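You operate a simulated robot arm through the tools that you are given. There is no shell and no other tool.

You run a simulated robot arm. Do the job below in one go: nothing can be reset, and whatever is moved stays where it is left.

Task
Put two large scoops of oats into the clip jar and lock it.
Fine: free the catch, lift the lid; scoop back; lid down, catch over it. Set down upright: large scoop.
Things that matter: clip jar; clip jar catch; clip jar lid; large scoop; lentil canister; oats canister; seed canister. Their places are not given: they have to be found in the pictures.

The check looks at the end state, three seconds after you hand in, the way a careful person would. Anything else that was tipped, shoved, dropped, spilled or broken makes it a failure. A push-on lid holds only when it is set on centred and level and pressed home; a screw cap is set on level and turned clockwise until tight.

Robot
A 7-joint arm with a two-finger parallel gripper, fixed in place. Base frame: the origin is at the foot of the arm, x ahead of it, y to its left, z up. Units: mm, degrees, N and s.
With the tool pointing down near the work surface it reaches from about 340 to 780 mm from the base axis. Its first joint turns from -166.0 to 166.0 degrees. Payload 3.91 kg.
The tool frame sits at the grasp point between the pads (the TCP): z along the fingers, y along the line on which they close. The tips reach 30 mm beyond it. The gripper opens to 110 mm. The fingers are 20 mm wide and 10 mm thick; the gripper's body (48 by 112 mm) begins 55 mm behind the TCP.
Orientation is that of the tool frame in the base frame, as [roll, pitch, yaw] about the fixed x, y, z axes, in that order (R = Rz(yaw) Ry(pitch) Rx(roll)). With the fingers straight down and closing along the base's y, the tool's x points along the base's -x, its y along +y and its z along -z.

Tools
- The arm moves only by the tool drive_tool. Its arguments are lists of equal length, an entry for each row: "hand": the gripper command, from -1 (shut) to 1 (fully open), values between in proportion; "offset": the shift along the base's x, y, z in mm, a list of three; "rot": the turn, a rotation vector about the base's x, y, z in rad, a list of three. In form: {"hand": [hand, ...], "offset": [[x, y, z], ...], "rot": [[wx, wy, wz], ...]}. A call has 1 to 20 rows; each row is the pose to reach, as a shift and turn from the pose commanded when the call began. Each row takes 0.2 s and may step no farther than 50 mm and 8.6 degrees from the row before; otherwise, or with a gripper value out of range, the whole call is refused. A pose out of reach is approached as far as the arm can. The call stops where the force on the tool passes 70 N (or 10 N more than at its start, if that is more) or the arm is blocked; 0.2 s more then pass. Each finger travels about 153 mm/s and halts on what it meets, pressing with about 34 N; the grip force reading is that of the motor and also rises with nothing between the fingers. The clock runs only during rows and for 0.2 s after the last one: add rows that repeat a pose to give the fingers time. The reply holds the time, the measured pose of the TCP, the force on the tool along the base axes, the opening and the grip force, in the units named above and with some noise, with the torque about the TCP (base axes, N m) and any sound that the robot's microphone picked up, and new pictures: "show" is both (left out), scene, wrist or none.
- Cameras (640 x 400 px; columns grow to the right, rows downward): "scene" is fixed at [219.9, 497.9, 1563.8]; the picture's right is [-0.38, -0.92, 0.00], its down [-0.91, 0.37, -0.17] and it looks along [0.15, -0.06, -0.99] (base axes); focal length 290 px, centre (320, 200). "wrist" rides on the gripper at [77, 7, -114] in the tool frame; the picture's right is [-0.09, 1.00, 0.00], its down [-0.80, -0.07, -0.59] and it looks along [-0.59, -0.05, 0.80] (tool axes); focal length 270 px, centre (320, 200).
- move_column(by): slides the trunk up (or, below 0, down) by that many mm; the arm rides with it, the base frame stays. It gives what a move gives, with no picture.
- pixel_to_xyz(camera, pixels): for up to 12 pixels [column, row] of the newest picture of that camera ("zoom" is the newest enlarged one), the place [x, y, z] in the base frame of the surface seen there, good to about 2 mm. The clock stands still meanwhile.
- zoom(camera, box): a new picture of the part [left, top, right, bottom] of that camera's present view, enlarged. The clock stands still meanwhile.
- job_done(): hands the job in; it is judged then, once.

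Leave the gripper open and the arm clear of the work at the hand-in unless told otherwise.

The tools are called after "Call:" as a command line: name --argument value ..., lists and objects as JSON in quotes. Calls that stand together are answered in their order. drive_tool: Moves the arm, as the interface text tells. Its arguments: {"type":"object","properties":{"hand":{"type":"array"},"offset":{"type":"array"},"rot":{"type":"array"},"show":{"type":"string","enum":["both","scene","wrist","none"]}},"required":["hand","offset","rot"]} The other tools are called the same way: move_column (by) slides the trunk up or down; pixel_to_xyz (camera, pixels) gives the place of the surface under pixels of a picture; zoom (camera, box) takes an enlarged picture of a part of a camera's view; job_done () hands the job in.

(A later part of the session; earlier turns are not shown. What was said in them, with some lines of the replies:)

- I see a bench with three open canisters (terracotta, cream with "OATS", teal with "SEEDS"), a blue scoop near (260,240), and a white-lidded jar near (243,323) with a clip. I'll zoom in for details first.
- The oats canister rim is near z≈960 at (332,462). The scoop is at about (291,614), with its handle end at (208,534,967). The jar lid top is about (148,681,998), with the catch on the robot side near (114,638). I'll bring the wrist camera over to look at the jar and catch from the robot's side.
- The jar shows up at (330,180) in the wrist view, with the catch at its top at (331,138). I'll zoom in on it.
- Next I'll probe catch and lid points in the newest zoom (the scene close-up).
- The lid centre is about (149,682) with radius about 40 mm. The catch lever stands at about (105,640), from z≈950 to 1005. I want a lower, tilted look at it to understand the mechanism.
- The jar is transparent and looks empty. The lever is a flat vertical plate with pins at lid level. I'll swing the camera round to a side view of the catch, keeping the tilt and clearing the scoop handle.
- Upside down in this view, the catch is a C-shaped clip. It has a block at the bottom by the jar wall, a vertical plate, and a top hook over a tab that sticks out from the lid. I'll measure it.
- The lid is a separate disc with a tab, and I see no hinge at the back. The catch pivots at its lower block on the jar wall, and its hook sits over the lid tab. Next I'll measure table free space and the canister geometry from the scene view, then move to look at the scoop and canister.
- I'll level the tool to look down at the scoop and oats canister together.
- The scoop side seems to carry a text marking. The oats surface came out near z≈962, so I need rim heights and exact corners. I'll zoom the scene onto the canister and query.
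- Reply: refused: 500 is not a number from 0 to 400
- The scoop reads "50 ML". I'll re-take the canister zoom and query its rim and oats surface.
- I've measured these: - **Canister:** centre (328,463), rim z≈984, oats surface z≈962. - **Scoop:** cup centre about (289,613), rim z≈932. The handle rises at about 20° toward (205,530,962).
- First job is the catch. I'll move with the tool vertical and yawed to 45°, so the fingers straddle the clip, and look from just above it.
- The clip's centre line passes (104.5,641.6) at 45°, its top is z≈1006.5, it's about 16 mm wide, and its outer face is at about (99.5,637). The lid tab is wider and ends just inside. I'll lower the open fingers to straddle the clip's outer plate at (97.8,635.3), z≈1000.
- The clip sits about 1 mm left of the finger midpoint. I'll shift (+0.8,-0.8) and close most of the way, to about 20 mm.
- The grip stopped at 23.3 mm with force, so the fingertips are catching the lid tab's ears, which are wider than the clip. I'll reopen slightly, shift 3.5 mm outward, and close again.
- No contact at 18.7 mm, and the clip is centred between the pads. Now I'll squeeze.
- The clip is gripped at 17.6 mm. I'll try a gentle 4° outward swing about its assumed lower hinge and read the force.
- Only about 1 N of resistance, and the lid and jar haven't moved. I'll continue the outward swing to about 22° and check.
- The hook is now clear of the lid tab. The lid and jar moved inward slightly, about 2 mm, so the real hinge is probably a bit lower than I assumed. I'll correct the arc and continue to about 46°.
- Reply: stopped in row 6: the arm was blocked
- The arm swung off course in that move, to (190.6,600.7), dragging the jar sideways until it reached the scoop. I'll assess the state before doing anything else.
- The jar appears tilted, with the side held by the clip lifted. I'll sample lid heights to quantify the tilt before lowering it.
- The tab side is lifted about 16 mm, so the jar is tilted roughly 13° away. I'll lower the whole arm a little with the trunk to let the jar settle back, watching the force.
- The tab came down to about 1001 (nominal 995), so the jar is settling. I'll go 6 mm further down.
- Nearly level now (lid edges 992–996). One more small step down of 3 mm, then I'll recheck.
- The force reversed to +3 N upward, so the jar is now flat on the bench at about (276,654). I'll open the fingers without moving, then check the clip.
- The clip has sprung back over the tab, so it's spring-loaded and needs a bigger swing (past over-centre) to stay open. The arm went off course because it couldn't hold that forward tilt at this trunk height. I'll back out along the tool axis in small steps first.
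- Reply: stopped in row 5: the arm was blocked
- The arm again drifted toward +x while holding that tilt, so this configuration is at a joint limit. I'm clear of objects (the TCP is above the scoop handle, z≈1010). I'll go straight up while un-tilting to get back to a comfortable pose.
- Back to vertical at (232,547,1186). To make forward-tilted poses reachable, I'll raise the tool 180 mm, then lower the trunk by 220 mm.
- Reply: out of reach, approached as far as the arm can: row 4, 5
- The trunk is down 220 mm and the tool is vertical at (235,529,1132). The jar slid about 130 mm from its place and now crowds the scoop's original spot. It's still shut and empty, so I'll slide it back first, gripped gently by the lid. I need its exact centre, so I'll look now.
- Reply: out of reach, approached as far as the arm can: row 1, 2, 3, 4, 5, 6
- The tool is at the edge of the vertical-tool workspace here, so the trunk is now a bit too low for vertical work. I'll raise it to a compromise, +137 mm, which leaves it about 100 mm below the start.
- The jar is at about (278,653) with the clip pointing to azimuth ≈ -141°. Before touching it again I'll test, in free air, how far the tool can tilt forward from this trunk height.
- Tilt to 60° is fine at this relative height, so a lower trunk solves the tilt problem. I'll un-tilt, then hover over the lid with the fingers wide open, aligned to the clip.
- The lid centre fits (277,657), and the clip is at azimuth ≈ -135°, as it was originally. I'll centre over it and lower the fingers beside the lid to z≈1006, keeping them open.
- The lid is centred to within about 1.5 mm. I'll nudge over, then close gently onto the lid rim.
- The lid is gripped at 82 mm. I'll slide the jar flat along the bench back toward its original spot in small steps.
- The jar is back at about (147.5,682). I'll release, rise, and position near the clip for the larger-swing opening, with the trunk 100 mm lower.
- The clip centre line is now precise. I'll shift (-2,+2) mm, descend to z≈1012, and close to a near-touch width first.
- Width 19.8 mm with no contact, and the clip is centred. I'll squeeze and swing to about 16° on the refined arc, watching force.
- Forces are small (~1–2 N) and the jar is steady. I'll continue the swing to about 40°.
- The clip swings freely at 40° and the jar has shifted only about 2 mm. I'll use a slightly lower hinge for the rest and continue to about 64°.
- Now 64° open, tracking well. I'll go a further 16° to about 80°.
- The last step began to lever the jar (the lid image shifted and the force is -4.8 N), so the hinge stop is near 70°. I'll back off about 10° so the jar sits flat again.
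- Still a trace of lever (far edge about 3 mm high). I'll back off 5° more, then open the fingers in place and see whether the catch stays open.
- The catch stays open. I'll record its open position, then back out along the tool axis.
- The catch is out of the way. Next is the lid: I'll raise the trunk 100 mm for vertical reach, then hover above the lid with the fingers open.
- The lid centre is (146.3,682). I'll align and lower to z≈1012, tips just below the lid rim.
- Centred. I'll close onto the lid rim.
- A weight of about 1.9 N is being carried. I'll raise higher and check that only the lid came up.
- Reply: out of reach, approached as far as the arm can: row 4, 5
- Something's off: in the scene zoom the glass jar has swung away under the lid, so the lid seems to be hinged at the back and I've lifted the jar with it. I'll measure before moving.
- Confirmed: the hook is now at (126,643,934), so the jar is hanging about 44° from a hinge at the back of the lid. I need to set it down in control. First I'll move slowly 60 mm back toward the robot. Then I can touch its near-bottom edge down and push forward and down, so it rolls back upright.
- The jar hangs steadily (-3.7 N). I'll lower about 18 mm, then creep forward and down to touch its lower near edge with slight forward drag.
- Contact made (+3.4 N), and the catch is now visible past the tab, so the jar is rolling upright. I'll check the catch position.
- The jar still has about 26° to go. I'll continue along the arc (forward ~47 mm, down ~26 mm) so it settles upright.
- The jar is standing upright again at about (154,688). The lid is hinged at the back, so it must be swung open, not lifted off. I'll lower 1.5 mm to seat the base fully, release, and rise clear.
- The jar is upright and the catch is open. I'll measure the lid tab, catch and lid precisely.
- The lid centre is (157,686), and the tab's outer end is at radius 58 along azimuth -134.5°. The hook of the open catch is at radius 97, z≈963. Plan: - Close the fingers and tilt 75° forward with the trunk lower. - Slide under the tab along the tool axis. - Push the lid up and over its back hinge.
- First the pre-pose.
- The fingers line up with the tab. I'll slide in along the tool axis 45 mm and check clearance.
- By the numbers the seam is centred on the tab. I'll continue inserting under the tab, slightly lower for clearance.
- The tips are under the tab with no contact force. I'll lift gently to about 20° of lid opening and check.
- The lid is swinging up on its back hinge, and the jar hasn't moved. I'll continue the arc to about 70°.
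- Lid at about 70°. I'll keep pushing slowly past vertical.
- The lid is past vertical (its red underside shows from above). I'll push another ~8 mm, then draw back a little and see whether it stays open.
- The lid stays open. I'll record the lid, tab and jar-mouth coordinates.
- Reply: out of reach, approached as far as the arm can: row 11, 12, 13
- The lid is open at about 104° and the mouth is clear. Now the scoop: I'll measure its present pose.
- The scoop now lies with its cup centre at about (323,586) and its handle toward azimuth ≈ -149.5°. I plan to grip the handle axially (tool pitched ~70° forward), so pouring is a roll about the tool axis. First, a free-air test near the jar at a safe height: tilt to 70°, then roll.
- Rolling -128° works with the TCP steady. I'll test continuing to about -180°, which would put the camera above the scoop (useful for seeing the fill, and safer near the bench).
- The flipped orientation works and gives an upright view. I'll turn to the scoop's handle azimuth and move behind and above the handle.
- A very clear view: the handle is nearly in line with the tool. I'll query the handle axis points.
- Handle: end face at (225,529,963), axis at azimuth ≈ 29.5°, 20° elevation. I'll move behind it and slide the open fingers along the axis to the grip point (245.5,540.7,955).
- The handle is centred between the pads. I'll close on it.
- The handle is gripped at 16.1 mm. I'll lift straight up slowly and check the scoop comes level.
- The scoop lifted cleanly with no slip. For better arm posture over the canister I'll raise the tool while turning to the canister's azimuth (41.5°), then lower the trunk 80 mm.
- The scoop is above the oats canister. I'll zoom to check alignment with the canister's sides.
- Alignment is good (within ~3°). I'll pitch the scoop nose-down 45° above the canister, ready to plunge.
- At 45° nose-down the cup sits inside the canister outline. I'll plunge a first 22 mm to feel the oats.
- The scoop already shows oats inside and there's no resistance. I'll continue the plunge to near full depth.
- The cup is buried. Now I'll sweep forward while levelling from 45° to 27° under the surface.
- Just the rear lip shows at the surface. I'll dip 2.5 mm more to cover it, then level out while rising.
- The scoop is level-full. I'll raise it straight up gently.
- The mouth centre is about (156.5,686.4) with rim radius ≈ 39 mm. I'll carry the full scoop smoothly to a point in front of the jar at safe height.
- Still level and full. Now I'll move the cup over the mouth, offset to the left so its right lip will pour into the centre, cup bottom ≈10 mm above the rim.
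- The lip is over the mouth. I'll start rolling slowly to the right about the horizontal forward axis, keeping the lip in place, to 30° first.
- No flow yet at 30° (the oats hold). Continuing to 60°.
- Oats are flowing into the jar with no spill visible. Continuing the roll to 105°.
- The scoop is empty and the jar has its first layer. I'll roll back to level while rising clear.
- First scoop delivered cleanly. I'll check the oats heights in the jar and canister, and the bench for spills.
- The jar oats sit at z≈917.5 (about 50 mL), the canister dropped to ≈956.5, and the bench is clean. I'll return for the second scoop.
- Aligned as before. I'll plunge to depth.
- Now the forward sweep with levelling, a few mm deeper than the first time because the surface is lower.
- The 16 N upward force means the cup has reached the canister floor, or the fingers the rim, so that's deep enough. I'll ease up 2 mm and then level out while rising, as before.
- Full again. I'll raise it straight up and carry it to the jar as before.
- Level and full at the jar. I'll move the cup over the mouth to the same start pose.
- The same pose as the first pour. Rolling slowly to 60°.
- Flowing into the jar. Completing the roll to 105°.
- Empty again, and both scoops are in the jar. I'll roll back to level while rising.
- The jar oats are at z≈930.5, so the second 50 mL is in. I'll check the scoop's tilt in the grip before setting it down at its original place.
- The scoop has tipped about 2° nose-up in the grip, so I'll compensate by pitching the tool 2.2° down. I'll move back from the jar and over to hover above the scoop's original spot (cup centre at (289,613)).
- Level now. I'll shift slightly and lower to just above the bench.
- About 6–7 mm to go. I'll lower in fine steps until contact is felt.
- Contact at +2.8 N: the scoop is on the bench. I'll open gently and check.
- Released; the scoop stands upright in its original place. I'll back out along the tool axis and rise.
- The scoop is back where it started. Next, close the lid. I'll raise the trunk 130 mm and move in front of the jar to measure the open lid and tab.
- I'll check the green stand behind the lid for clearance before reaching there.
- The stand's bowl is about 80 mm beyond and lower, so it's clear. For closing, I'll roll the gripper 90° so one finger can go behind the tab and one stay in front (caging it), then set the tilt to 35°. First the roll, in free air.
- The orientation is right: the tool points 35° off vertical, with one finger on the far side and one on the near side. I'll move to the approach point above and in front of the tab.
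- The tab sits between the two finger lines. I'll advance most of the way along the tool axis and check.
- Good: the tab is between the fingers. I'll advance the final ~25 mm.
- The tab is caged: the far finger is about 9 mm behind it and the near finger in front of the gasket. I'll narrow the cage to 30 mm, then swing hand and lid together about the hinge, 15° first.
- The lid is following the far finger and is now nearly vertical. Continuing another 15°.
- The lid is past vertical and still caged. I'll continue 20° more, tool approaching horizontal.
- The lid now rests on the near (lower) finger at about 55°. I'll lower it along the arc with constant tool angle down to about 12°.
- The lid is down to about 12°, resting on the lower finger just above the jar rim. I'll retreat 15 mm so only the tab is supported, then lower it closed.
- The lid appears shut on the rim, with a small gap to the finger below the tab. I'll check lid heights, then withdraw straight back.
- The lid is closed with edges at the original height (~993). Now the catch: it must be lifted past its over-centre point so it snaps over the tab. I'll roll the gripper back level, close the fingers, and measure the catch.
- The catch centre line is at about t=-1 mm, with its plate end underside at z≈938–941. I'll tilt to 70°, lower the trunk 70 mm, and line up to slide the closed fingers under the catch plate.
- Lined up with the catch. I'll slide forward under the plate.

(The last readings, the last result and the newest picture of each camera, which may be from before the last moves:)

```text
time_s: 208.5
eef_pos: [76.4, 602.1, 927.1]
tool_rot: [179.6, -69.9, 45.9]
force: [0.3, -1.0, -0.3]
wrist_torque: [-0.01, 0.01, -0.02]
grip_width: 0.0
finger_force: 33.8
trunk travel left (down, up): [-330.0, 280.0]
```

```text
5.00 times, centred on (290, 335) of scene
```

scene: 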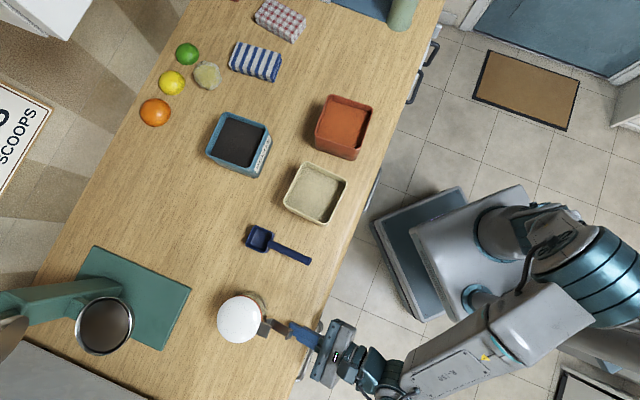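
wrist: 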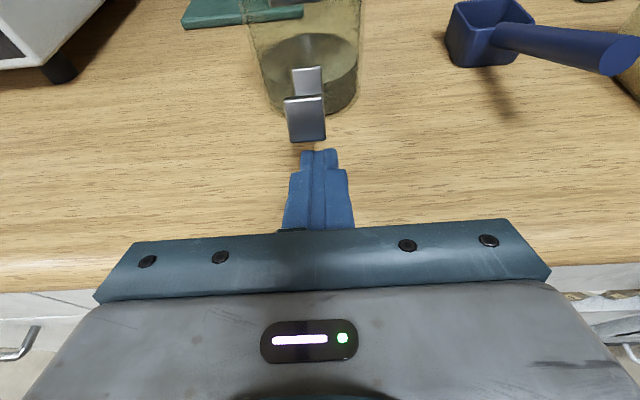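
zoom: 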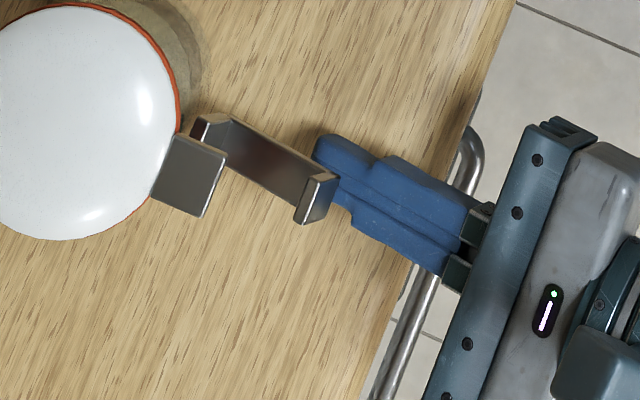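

The tips are under the plate end, about 2 mm right of centre. I'll nudge left 2 mm and lift along the catch's arc.

Call:
drive_tool --hand '[-1, -1, -1, -1, -1, -1, -1]' --offset '[[-1.4, 1.4, 3], [-1.4, 1.4, 8], [-1.4, 1.4, 13], [-2, 0.8, 18], [-2.4, 0.4, 23], [-2.4, 0.4, 27], [-2.4, 0.4, 27]]' --rot '[[0, 0, 0], [0, 0, 0], [0, 0, 0], [0, 0, 0], [0, 0, 0], [0, 0, 0], [0, 0, 0]]'

Call:
zoom --camera "wrist" --box '[220, 60, 420, 240]'

Call:
zoom --camera "scene" --box '[230, 295, 350, 375]'

```text
time_s: 210.1
eef_pos: [74.2, 602.3, 954.8]
tool_rot: [179.5, -70.1, 45.9]
force: [0.0, -0.2, 0.7]
wrist_torque: [0.0, -0.02, -0.01]
grip_width: 0.0
finger_force: 33.8
trunk travel left (down, up): [-330.0, 280.0]
```

scene: 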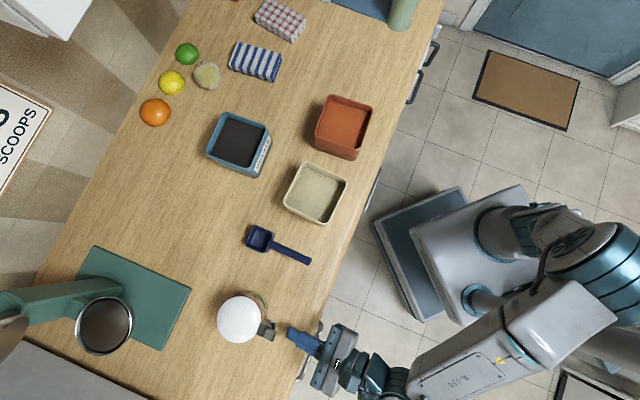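
wrist: 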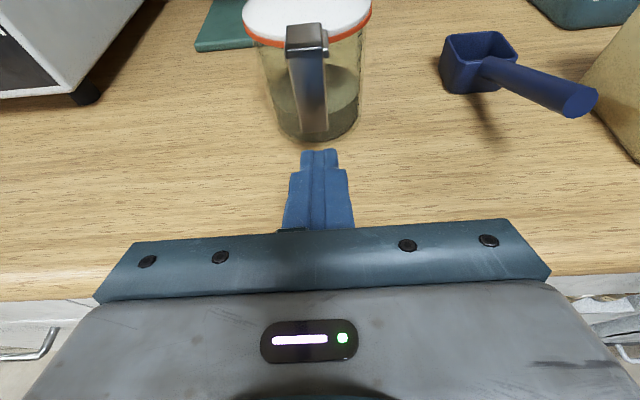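

```text
2.22 times, centred on (320, 150) of wrist
```

zoom: 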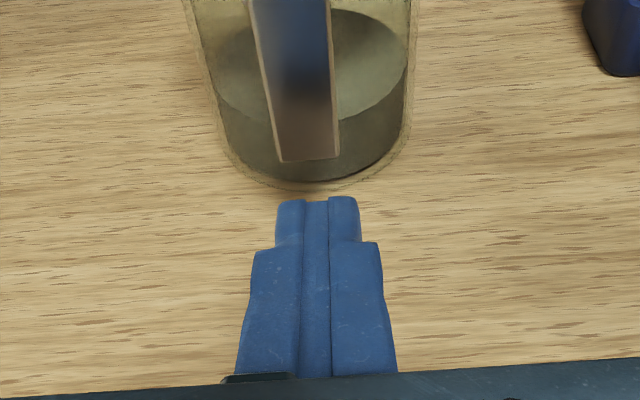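

```text
5.00 times, centred on (290, 335) of scene
```

zoom: 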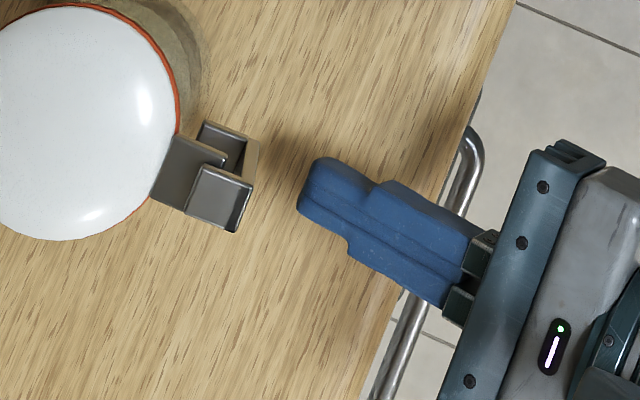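

The catch snapped up over the tab. I'll back away and verify it's fully closed against the original measurements.

Call:
drive_tool --hand '[-1, -1, -1, -1, -1, -1, -1, -1]' --offset '[[-8, -8, 4], [-20, -20, 9], [-34, -34, 16], [-48, -48, 30], [-55, -55, 55], [-58, -58, 85], [-60, -60, 115], [-60, -60, 115]]' --rot '[[0, 0, 0], [0, 0, 0], [0, 0, 0], [0, 0, 0], [0, 0, 0], [0, 0, 0], [0, 0, 0], [0, 0, 0]]'

Call:
zoom --camera "wrist" --box '[250, 80, 410, 240]'

Call:
zoom --camera "scene" --box '[210, 285, 300, 350]'

Call:
pixel_to_xyz --camera "zoom" --pixels '[[460, 290], [420, 260], [440, 245], [475, 265], [400, 275], [380, 290], [230, 200], [90, 230], [240, 90], [350, 220], [230, 330], [450, 265]]'

```text
time_s: 211.9
eef_pos: [13.0, 542.1, 1068.9]
tool_rot: [179.4, -70.0, 45.9]
force: [-0.4, 0.1, -0.2]
wrist_torque: [-0.01, -0.02, 0.04]
grip_width: 0.2
finger_force: 33.7
trunk travel left (down, up): [-330.0, 280.0]
```

scene: 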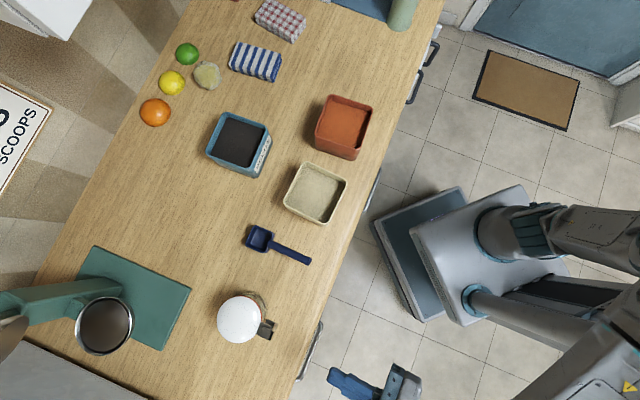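
wrist: 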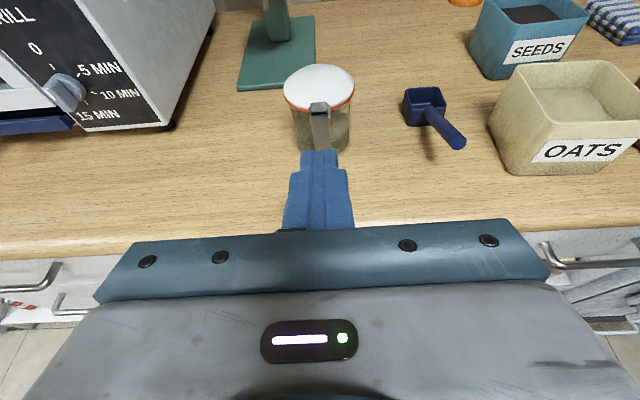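

```text
2.50 times, centred on (330, 160) of wrist
```

zoom: 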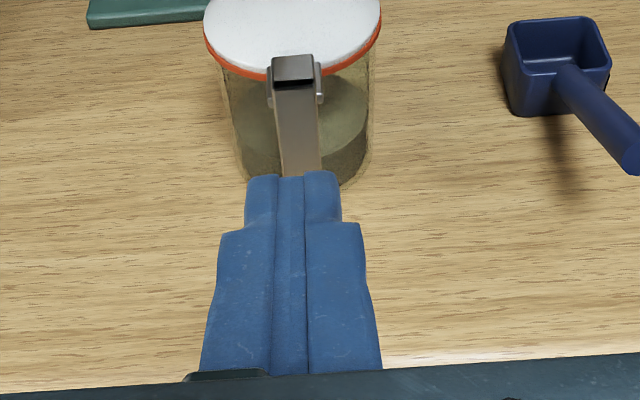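

```text
6.15 times, centred on (255, 318) of scene
```

zoom: 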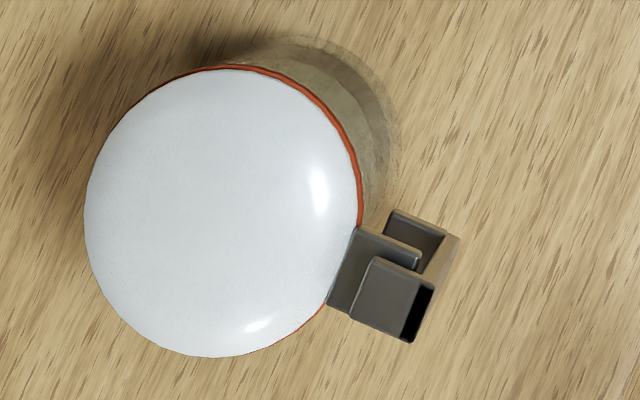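

```text
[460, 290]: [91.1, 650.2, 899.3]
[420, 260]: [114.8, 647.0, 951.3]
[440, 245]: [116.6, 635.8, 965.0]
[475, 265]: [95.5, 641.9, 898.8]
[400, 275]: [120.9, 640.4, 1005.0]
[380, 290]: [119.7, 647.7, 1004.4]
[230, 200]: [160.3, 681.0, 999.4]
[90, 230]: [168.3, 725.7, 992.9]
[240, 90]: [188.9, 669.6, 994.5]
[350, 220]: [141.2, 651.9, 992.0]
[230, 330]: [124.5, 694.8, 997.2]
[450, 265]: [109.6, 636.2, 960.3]
```

The hook sits over the tab at z≈1005, same as originally. I'll double-check the plate's verticality from the wrist view, and the rest of the bench.

Call:
zoom --camera "wrist" --box '[290, 85, 350, 155]'

Call:
pixel_to_xyz --camera "zoom" --pixels '[[310, 125], [312, 160], [315, 200], [318, 240], [322, 300], [325, 350], [305, 90], [300, 60]]'

Call:
zoom --camera "scene" --box '[140, 80, 400, 360]'

```text
5.71 times, centred on (320, 120) of wrist
```

zoom: 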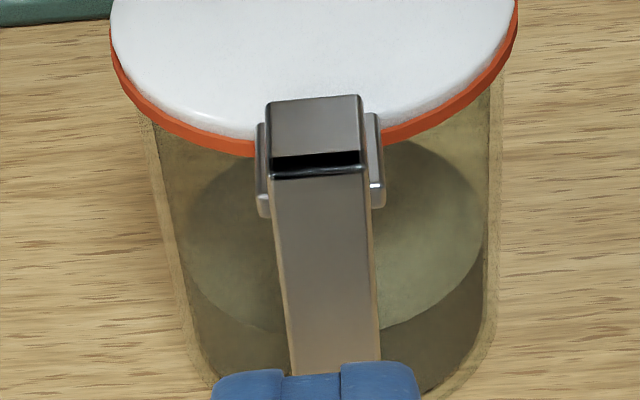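

```text
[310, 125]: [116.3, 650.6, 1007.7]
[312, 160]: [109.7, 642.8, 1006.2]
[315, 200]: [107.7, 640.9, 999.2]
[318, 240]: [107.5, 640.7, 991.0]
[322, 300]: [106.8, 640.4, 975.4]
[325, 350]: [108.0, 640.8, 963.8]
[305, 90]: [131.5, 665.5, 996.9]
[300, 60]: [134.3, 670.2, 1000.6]
```

```text
1.43 times, centred on (270, 220) of scene
```

zoom: 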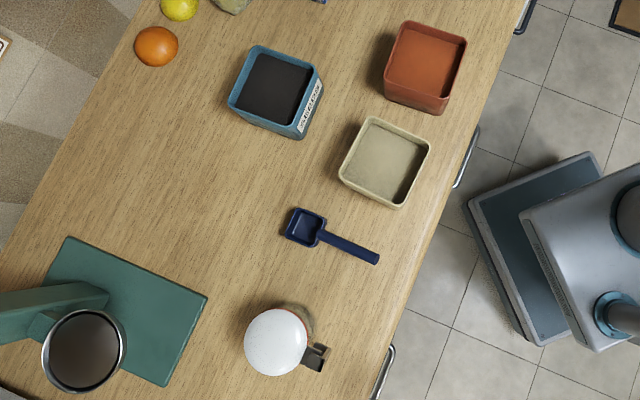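

All good: the plate is vertical and hooked, the oats are visible in the jar, the scoop is upright, and the bench is clean. I'll open the gripper and retreat well clear of the work.

Call:
drive_tool --hand '[-0.6, -0.2, 0.2, 0.6, 1, 1, 1]' --offset '[[-4, -10, 20], [-6, -22, 40], [-4, -36, 60], [0, -50, 80], [4, -65, 100], [8, -80, 110], [8, -80, 110]]' --rot '[[0, 0, 0], [0, 0, 0], [0, 0, 0], [0, 0, 0], [0, 0, 0], [0, 0, 0], [0, 0, 0]]'

Call:
zoom --camera "scene" --box '[190, 190, 360, 360]'

Call:
pixel_to_xyz --camera "scene" --pixels '[[258, 240], [247, 238], [238, 318], [316, 190], [285, 207], [346, 175], [340, 125], [238, 143]]'

```text
time_s: 213.7
eef_pos: [46.5, 475.4, 1158.1]
tool_rot: [175.1, -67.4, 47.5]
force: [-0.2, 1.0, 0.2]
wrist_torque: [-0.02, 0.0, 0.03]
grip_width: 109.8
finger_force: 0.0
trunk travel left (down, up): [-330.0, 280.0]
stopped in row 7: the arm was blocked; the commanded pose is now the measured one
```

scene: 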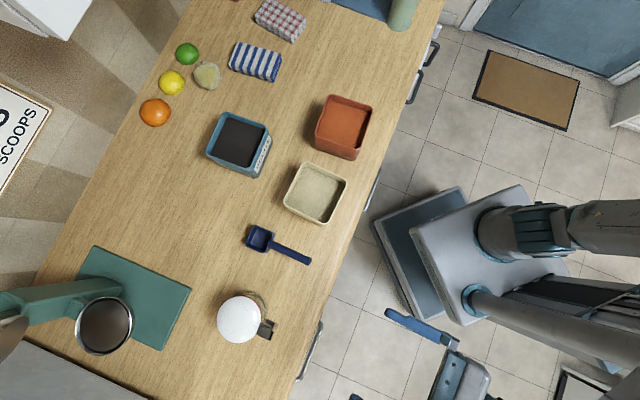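
wrist: 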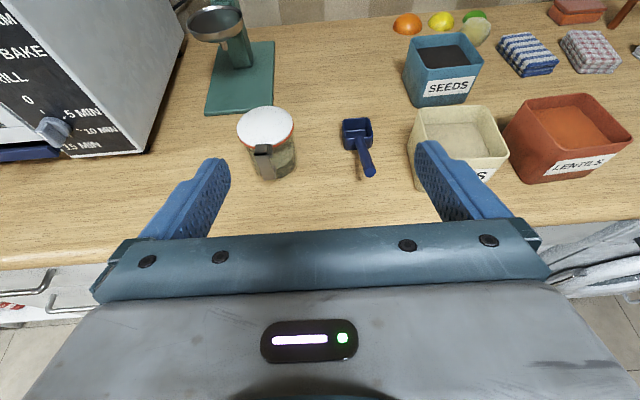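

```text
2.35 times, centred on (275, 275) of scene
```

zoom: 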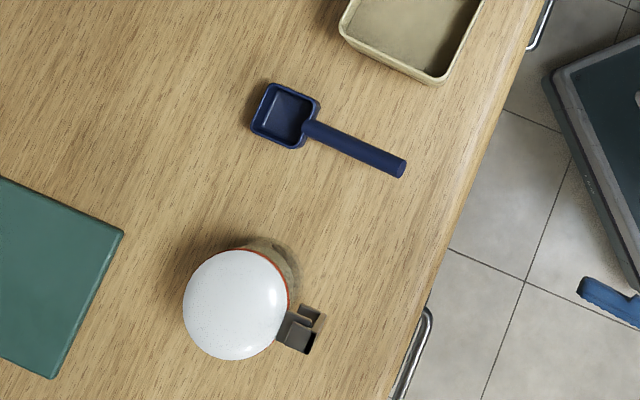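

```text
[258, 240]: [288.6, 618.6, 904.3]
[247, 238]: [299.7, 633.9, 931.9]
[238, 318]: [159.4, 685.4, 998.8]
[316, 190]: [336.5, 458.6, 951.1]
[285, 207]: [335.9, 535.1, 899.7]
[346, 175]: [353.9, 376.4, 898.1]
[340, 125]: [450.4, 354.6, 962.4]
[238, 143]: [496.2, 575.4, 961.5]
```

The final state checks out:
- **Jar:** upright, lid shut, catch hooked over the tab, about 100 mL of oats inside.
- **Scoop:** upright in its original place.
- **Canisters and bench:** canisters standing in place, no oats spilled on the bench.
- **Robot:** gripper open and arm clear of the bench.

I'm handing the job in.

Call:
job_done

```text
The job is handed in.
```

I put two level 50 mL scoops of oats into the clip jar, closed the lid and locked the catch over its tab. The scoop is back upright in its original place. My last measurements before handing in showed about 100 mL of oats in the jar and no oats on the bench.

It did not go cleanly:

- **Jar dragged on the first try at the catch:** the arm swung off course and pulled the jar about 130 mm, tilting it by roughly 13°. The scoop was shoved and turned as well. I lowered the jar flat and slid it back.
- **Jar lifted by its lid:** I took the lid for a separate piece, but it is hinged at the back. The jar came off the bench and hung at about 44° while still empty. I set it down and then opened the lid on its hinge.
- **Jar not exactly where it began:** it ended about 10 mm from its starting position, upright and facing the same way.
- **Contact with the oats canister:** on the second scoop the tool pressed on the canister with about 16 N. It did not visibly shift.

At hand-in the gripper was open and the arm was off the bench. The arm was blocked on the last row of the final retreat move, so it stopped slightly short of where I sent it.
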